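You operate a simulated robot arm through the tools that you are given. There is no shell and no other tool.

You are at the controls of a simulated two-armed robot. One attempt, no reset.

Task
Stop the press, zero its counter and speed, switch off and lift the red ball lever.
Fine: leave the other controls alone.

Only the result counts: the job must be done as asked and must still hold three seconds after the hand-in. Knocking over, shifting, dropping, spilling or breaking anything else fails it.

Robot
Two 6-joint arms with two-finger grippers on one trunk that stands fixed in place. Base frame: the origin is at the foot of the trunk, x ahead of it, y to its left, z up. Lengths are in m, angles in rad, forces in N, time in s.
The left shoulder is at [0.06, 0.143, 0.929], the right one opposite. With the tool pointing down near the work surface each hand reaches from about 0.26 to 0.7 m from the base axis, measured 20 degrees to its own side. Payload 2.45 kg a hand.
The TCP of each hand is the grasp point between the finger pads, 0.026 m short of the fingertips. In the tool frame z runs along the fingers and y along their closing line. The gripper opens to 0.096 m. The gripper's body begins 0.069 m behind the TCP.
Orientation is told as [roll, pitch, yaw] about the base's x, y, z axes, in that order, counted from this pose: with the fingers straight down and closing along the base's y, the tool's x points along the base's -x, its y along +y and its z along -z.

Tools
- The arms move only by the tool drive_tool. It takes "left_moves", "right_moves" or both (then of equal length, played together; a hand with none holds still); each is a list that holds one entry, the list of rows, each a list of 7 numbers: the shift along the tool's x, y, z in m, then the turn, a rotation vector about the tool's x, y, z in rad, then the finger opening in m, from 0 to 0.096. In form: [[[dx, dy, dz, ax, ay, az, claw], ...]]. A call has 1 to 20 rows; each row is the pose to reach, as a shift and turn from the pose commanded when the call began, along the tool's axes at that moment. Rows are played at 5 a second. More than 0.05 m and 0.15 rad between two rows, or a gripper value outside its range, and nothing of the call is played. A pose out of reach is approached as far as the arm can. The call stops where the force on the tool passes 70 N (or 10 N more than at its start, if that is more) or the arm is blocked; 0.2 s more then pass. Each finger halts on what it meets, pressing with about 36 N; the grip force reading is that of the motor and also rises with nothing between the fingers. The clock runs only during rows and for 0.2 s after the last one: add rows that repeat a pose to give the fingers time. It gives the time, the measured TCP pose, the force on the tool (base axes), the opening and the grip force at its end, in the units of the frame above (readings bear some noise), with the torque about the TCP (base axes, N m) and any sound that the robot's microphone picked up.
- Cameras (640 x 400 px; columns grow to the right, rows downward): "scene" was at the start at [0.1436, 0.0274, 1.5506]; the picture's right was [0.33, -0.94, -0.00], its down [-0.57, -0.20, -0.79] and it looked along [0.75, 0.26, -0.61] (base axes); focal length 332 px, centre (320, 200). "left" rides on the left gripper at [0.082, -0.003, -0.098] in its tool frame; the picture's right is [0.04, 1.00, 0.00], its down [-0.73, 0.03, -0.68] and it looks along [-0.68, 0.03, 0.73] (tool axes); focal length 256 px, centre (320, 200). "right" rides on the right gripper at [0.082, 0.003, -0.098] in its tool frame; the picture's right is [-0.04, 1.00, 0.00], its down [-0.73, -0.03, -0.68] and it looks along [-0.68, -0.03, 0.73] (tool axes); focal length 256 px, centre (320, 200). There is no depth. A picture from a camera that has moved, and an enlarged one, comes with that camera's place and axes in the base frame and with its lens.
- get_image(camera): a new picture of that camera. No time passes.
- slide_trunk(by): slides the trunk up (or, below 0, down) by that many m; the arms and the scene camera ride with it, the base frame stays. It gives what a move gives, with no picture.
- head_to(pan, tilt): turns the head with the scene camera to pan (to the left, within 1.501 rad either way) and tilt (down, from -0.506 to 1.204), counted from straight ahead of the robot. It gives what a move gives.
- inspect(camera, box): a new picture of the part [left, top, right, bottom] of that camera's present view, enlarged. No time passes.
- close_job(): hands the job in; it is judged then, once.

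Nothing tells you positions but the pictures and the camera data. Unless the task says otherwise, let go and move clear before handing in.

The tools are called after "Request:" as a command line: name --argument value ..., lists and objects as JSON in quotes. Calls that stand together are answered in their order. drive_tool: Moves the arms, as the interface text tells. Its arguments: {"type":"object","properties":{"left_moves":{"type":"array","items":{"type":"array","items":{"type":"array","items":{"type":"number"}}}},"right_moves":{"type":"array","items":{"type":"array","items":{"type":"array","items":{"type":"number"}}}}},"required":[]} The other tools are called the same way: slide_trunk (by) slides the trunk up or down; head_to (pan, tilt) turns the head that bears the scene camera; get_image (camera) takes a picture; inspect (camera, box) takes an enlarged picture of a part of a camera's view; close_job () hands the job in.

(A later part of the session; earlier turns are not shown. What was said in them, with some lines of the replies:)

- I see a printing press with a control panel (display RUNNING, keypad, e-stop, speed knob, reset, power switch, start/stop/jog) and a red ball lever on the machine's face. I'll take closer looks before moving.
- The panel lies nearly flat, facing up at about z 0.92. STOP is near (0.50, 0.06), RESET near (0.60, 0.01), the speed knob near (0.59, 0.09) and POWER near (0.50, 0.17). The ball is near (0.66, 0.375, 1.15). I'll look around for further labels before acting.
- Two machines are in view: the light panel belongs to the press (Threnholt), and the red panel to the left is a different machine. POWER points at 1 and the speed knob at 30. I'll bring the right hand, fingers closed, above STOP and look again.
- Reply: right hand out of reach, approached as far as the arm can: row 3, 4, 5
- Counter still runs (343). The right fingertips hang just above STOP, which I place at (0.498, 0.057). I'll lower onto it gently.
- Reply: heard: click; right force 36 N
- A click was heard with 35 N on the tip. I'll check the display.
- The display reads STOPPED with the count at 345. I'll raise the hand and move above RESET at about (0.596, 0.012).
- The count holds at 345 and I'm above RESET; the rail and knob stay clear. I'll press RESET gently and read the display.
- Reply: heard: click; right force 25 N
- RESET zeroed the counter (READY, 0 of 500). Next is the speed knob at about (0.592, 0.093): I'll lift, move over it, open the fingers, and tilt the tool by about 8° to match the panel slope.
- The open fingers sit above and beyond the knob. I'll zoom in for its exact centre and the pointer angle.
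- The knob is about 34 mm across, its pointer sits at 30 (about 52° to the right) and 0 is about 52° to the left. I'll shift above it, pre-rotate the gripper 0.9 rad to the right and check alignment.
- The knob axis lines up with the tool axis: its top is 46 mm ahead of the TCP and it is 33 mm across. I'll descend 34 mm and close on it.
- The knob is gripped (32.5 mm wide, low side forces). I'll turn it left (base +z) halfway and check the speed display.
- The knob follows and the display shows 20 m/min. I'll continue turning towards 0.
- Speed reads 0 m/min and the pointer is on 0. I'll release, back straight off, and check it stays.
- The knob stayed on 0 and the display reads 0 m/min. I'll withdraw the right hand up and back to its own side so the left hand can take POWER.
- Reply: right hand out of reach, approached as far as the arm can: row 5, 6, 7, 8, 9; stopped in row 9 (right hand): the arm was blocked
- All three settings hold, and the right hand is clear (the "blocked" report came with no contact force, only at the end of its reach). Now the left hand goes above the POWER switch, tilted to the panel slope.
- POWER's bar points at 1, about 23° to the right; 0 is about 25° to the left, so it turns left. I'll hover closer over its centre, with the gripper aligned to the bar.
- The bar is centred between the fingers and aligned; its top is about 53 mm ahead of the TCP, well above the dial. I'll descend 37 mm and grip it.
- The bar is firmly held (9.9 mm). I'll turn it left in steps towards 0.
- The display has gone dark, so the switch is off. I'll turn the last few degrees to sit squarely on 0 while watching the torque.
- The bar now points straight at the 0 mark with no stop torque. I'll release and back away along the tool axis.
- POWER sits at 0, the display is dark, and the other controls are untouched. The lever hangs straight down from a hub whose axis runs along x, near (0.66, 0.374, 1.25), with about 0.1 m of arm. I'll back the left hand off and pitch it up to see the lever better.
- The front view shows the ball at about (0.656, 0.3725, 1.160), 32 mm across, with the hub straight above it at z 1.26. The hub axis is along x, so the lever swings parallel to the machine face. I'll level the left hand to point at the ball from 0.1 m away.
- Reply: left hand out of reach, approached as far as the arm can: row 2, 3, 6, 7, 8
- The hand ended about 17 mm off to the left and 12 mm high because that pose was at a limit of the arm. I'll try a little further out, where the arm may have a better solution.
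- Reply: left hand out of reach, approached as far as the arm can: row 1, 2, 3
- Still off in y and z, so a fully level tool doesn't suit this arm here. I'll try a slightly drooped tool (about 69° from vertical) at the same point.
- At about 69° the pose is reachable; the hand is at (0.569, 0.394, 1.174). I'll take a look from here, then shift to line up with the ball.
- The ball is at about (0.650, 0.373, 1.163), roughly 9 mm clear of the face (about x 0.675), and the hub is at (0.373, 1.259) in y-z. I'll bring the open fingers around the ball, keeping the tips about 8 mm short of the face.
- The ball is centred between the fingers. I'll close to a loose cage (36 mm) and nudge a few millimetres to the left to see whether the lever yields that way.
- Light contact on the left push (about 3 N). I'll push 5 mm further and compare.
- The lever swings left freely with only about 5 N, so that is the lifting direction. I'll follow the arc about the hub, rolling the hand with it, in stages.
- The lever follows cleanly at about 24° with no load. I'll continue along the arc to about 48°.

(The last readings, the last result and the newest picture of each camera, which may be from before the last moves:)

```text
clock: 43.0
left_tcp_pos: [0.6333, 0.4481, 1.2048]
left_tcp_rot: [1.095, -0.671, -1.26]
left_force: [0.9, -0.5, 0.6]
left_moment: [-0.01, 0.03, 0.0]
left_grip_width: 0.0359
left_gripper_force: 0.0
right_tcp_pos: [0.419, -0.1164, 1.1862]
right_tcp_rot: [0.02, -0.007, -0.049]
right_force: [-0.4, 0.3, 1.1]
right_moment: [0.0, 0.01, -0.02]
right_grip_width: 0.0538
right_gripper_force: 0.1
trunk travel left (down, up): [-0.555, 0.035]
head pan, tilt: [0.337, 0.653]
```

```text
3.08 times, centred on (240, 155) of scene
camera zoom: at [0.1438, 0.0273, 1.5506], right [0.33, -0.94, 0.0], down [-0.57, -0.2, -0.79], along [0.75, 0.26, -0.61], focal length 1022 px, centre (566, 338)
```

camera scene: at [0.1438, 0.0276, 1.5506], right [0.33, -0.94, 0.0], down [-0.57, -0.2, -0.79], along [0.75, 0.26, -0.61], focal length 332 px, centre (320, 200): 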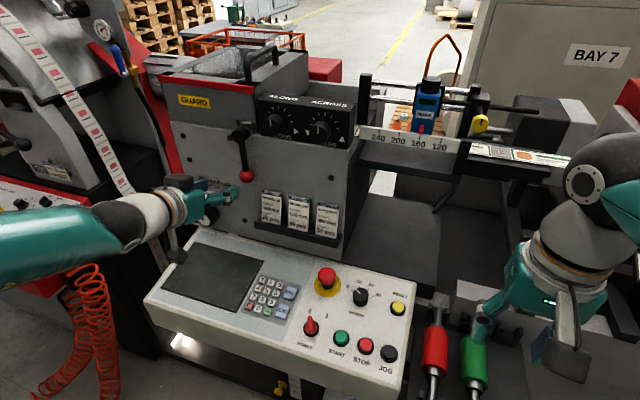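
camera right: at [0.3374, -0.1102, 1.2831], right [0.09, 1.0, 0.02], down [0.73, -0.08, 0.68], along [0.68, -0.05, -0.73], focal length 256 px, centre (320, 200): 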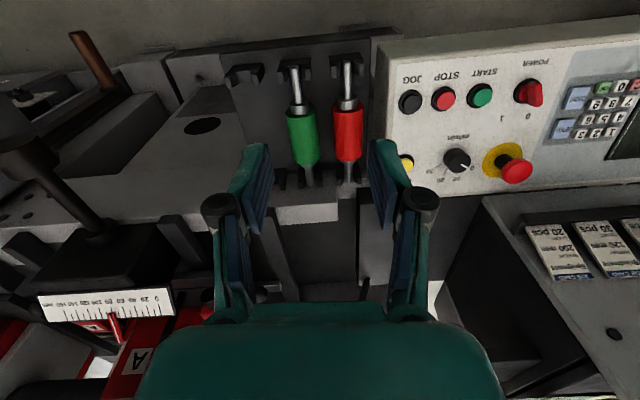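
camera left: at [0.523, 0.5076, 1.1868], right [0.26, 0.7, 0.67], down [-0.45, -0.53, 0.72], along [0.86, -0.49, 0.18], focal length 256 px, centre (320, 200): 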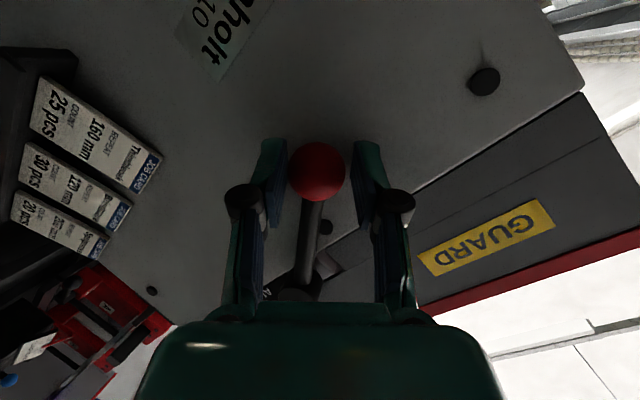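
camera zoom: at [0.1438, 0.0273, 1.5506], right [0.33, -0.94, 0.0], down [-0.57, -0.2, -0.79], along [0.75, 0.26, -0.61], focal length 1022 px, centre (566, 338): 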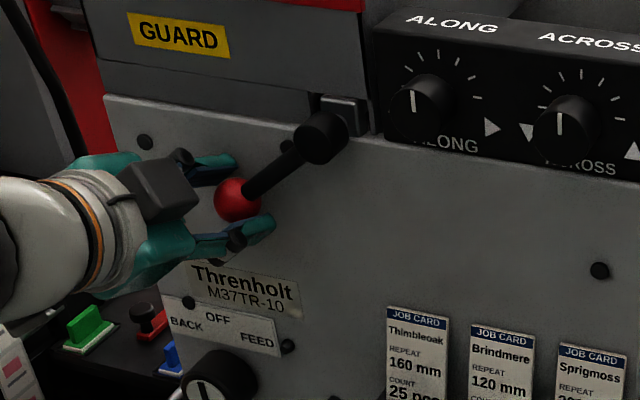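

The lever is at about 50° and still moving freely. On to about 72°.

Request:
drive_tool --left_moves '[[[-0.0009, 0.0128, -0.0039, 0, 0, 0.14, 0.036], [-0.0036, 0.0253, -0.0082, 0, 0, 0.28, 0.036], [-0.008, 0.0371, -0.0127, 0, 0, 0.42, 0.036], [-0.008, 0.0371, -0.0127, 0, 0, 0.42, 0.036]]]'

Request:
get_image --camera "left"

Request:
inspect --camera "scene" --box '[170, 90, 310, 220]'

```text
clock: 44.0
left_tcp_pos: [0.6369, 0.4639, 1.2386]
left_tcp_rot: [1.179, -0.291, -1.459]
left_force: [-1.4, -8.1, -12.0]
left_moment: [-0.13, 0.09, -0.11]
left_grip_width: 0.0443
left_gripper_force: 6.2
right_tcp_pos: [0.4211, -0.1158, 1.1853]
right_tcp_rot: [0.02, -0.004, -0.05]
right_force: [0.5, 0.2, 0.1]
right_moment: [0.01, -0.01, 0.01]
right_grip_width: 0.0542
right_gripper_force: 0.2
trunk travel left (down, up): [-0.555, 0.035]
head pan, tilt: [0.337, 0.653]
```

```text
taken
camera left: at [0.5359, 0.5426, 1.2465], right [0.34, 0.34, 0.87], down [-0.54, -0.69, 0.48], along [0.77, -0.64, -0.05], focal length 256 px, centre (320, 200)
```

left: 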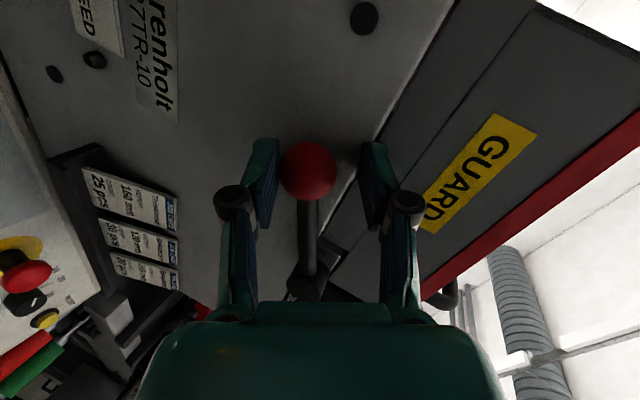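

```text
3.08 times, centred on (240, 155) of scene
camera zoom: at [0.1451, 0.0269, 1.5503], right [0.33, -0.94, 0.0], down [-0.57, -0.2, -0.79], along [0.75, 0.26, -0.61], focal length 1022 px, centre (566, 338)
```

zoom: 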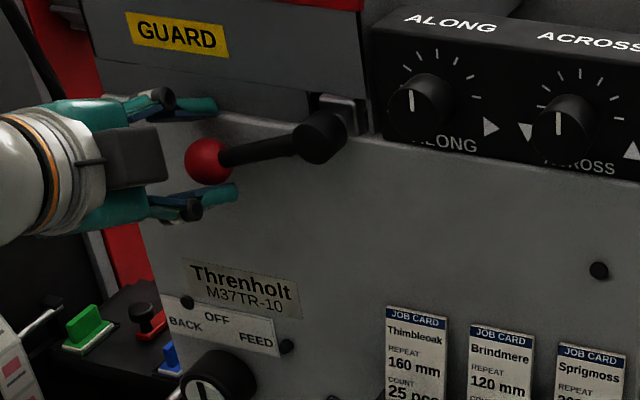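

Resistance has appeared (about 14 N) at roughly 70°, possibly the lever's upper stop. I'll push just a little further to tell a stop from friction.

Request:
drive_tool --left_moves '[[[0, 0.004, 0, 0, 0, 0.05, 0.036], [-0.0005, 0.008, -0.001, 0, 0, 0.09, 0.036], [-0.0005, 0.008, -0.001, 0, 0, 0.09, 0.036]]]'

Request:
get_image --camera "left"

Request:
inspect --camera "scene" --box '[170, 90, 310, 220]'

```text
clock: 44.8
left_tcp_pos: [0.6379, 0.4633, 1.242]
left_tcp_rot: [1.181, -0.21, -1.495]
left_force: [-4.5, -13.9, -25.6]
left_moment: [-0.21, 0.22, -0.07]
left_grip_width: 0.0521
left_gripper_force: 12.3
right_tcp_pos: [0.4205, -0.1146, 1.185]
right_tcp_rot: [0.021, -0.005, -0.049]
right_force: [-0.2, 0.1, 0.2]
right_moment: [-0.02, -0.02, -0.02]
right_grip_width: 0.054
right_gripper_force: 0.0
trunk travel left (down, up): [-0.555, 0.035]
head pan, tilt: [0.337, 0.653]
```

```text
taken
camera left: at [0.5411, 0.5456, 1.2577], right [0.36, 0.26, 0.9], down [-0.57, -0.7, 0.43], along [0.74, -0.66, -0.11], focal length 256 px, centre (320, 200)
```

left: 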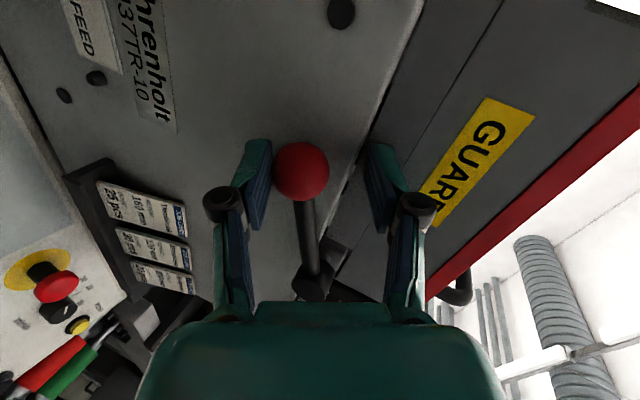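

```text
3.08 times, centred on (240, 155) of scene
camera zoom: at [0.1459, 0.0265, 1.5503], right [0.33, -0.94, 0.0], down [-0.57, -0.2, -0.79], along [0.75, 0.26, -0.61], focal length 1022 px, centre (566, 338)
```

zoom: 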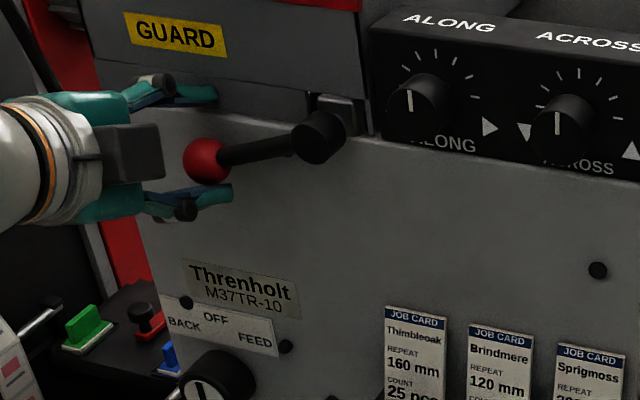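

The ball did not move while the force doubled, so the lever is at its upper stop (about 70°). I'll ease off and see whether it stays up.

Request:
drive_tool --left_moves '[[[0, -0.004, 0, 0, 0, 0, 0.04], [0, -0.008, 0, 0, 0, 0, 0.045], [0, -0.01, 0, 0, 0, 0, 0.05], [0, -0.01, 0, 0, 0, 0, 0.05], [0, -0.01, 0, 0, 0, 0, 0.05]]]'

Request:
get_image --camera "left"

Request:
inspect --camera "scene" --box '[170, 90, 310, 220]'

```text
clock: 46.0
left_tcp_pos: [0.6319, 0.4656, 1.2393]
left_tcp_rot: [1.197, -0.206, -1.488]
left_force: [0.4, 0.0, -0.4]
left_moment: [-0.01, 0.02, -0.03]
left_grip_width: 0.0497
left_gripper_force: 0.0
right_tcp_pos: [0.4199, -0.1149, 1.1861]
right_tcp_rot: [0.019, -0.007, -0.049]
right_force: [0.2, 1.0, 0.1]
right_moment: [-0.03, 0.02, -0.01]
right_grip_width: 0.0538
right_gripper_force: 0.1
trunk travel left (down, up): [-0.555, 0.035]
head pan, tilt: [0.337, 0.653]
```

```text
taken
camera left: at [0.5341, 0.546, 1.2551], right [0.35, 0.26, 0.9], down [-0.57, -0.71, 0.42], along [0.75, -0.66, -0.1], focal length 256 px, centre (320, 200)
```

left: 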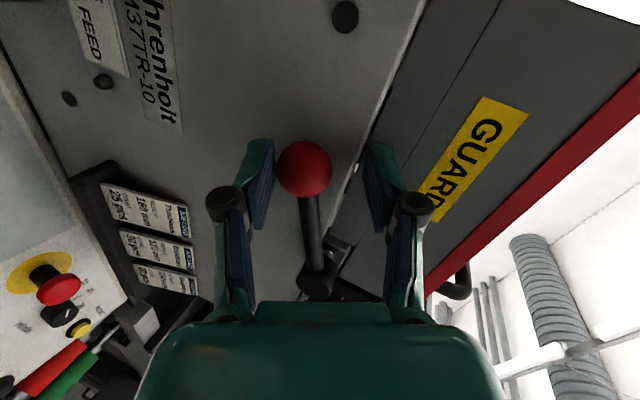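

```text
3.08 times, centred on (240, 155) of scene
camera zoom: at [0.1437, 0.0273, 1.5507], right [0.33, -0.94, 0.0], down [-0.57, -0.2, -0.79], along [0.75, 0.26, -0.61], focal length 1022 px, centre (566, 338)
```

zoom: 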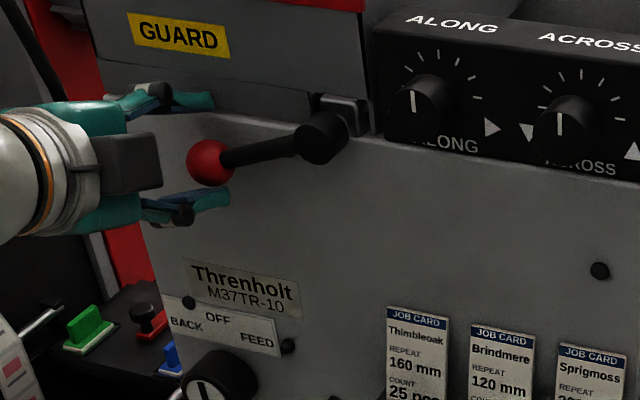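

The lever holds at its stop with zero force on the hand. I'll withdraw straight back along the finger axis.

Request:
drive_tool --left_moves '[[[0, -0.004, 0, 0, 0, 0, 0.052], [0, -0.004, -0.01, 0, 0, 0, 0.052], [0, -0.004, -0.025, 0, 0, 0, 0.052], [0, -0.004, -0.045, 0, 0, 0, 0.052], [0, -0.004, -0.07, 0, 0, 0, 0.052], [0, -0.004, -0.1, 0, 0, 0, 0.052], [0, -0.004, -0.1, 0, 0, 0, 0.052]]]'

Request:
get_image --camera "left"

Request:
get_image --camera "scene"

Request:
inspect --camera "scene" --box '[170, 90, 310, 220]'

```text
clock: 47.6
left_tcp_pos: [0.5398, 0.4638, 1.2706]
left_tcp_rot: [1.194, -0.206, -1.49]
left_force: [0.3, -0.4, 0.7]
left_moment: [-0.01, 0.01, -0.01]
left_grip_width: 0.0521
left_gripper_force: 0.1
right_tcp_pos: [0.4215, -0.1143, 1.1868]
right_tcp_rot: [0.018, -0.005, -0.05]
right_force: [-0.1, -0.1, 0.0]
right_moment: [0.01, 0.01, -0.01]
right_grip_width: 0.054
right_gripper_force: 0.0
trunk travel left (down, up): [-0.555, 0.035]
head pan, tilt: [0.337, 0.653]
```

```text
taken
camera left: at [0.4409, 0.5451, 1.2855], right [0.35, 0.26, 0.9], down [-0.57, -0.71, 0.42], along [0.75, -0.66, -0.1], focal length 256 px, centre (320, 200)
```

left: 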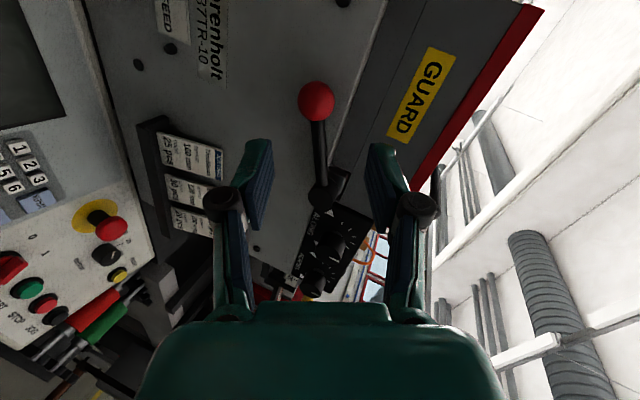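

```text
taken
camera scene: at [0.1446, 0.0277, 1.5505], right [0.33, -0.94, 0.0], down [-0.57, -0.2, -0.79], along [0.75, 0.26, -0.61], focal length 332 px, centre (320, 200)
```

scene: 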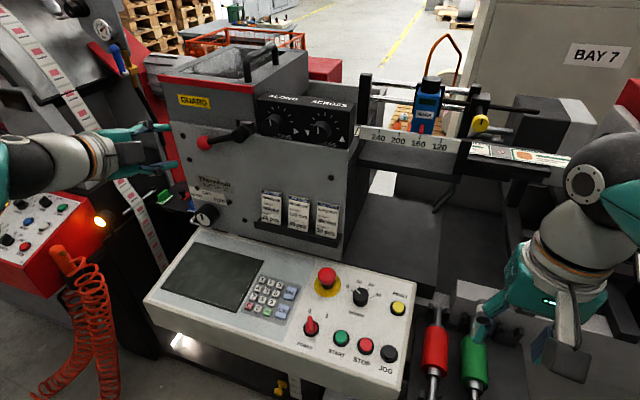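

```text
3.08 times, centred on (240, 155) of scene
camera zoom: at [0.1446, 0.0277, 1.5505], right [0.33, -0.94, 0.0], down [-0.57, -0.2, -0.79], along [0.75, 0.26, -0.61], focal length 1022 px, centre (566, 338)
```

zoom: 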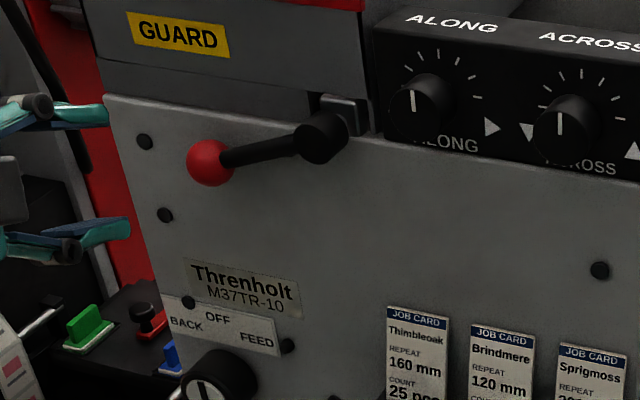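

The lever stays up and both hands are free. I'll move the left hand back a bit more, wait a few seconds, and check everything once more.

Request:
drive_tool --left_moves '[[[0, 0, -0.03, 0, 0, 0, 0.052], [0, 0, -0.05, 0, 0, 0, 0.052], [0, 0, -0.05, 0, 0, 0, 0.052], [0, 0, -0.05, 0, 0, 0, 0.052], [0, 0, -0.05, 0, 0, 0, 0.052], [0, 0, -0.05, 0, 0, 0, 0.052], [0, 0, -0.05, 0, 0, 0, 0.052], [0, 0, -0.05, 0, 0, 0, 0.052], [0, 0, -0.05, 0, 0, 0, 0.052], [0, 0, -0.05, 0, 0, 0, 0.052], [0, 0, -0.05, 0, 0, 0, 0.052], [0, 0, -0.05, 0, 0, 0, 0.052], [0, 0, -0.05, 0, 0, 0, 0.052], [0, 0, -0.05, 0, 0, 0, 0.052], [0, 0, -0.05, 0, 0, 0, 0.052]]]'

Request:
inspect --camera "scene" --box '[150, 225, 410, 395]'

Request:
inspect --camera "scene" --box '[170, 90, 310, 240]'

Request:
get_image --camera "right"

```text
clock: 50.8
left_tcp_pos: [0.4921, 0.4649, 1.288]
left_tcp_rot: [1.194, -0.206, -1.49]
left_force: [0.7, -0.3, 0.4]
left_moment: [0.0, 0.01, 0.0]
left_grip_width: 0.052
left_gripper_force: 0.1
right_tcp_pos: [0.42, -0.1144, 1.1863]
right_tcp_rot: [0.02, -0.007, -0.049]
right_force: [0.0, 0.0, 0.2]
right_moment: [0.0, 0.0, -0.02]
right_grip_width: 0.054
right_gripper_force: 0.0
trunk travel left (down, up): [-0.555, 0.035]
head pan, tilt: [0.337, 0.653]
```

```text
2.35 times, centred on (280, 310) of scene
camera zoom: at [0.1435, 0.0274, 1.5507], right [0.33, -0.94, 0.0], down [-0.57, -0.2, -0.79], along [0.75, 0.26, -0.61], focal length 782 px, centre (414, -59)
```

zoom: 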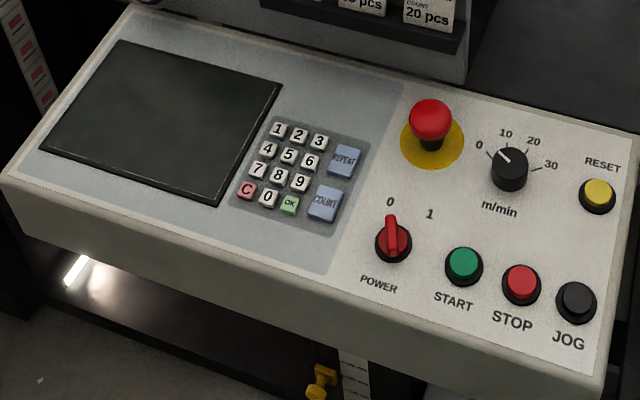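

```text
2.67 times, centred on (240, 165) of scene
camera zoom: at [0.1435, 0.0274, 1.5507], right [0.33, -0.94, 0.0], down [-0.57, -0.2, -0.79], along [0.75, 0.26, -0.61], focal length 886 px, centre (533, 293)
```

zoom: 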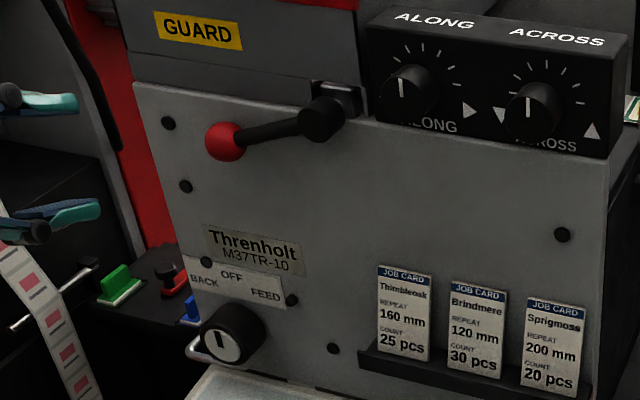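

```text
taken
camera right: at [0.3374, -0.1101, 1.2831], right [0.09, 1.0, 0.02], down [0.73, -0.08, 0.68], along [0.68, -0.05, -0.73], focal length 256 px, centre (320, 200)
```

right: 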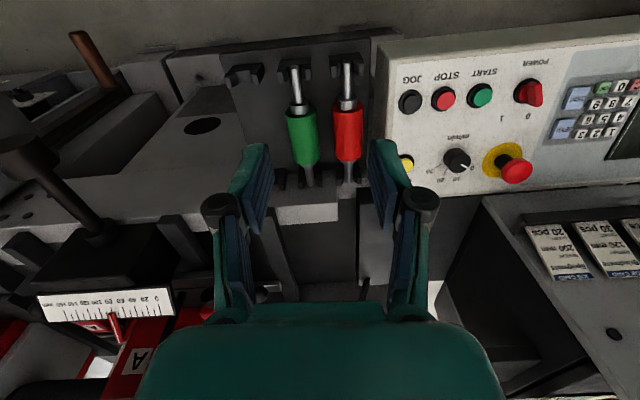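

After a three-second wait, POWER is at 0 with the display dark and the speed knob is at 0. The counter read 0 before power-off, and the red ball lever is up at its stop. The e-stop, FEED selector, ALONG and ACROSS knobs look unchanged and both hands are clear, so I'll hand in.

Request:
close_job

```text
The job is handed in.
```

The press is stopped and switched off, with its counter and speed at zero and the red ball lever lifted. I've handed the job in, but no verdict came back with the hand-in.

- **Stop:** I pressed STOP and the display changed from RUNNING to STOPPED, with the count at 345.
- **Counter:** I pressed RESET and the display read 0 pcs of 500.
- **Speed:** I turned the knob from 30 to 0 and the display read 0 m/min.
- **Power:** I turned the POWER switch from 1 to 0 and the display went dark.
- **Lever:** I swung the red ball lever up to the left until it met its stop, about 70° from hanging. It stayed there when I let go.

I waited about three seconds and checked again before handing in. The switch, the speed knob and the lever had all stayed put, and the other controls I could see looked unchanged. Both hands were clear of the machine.
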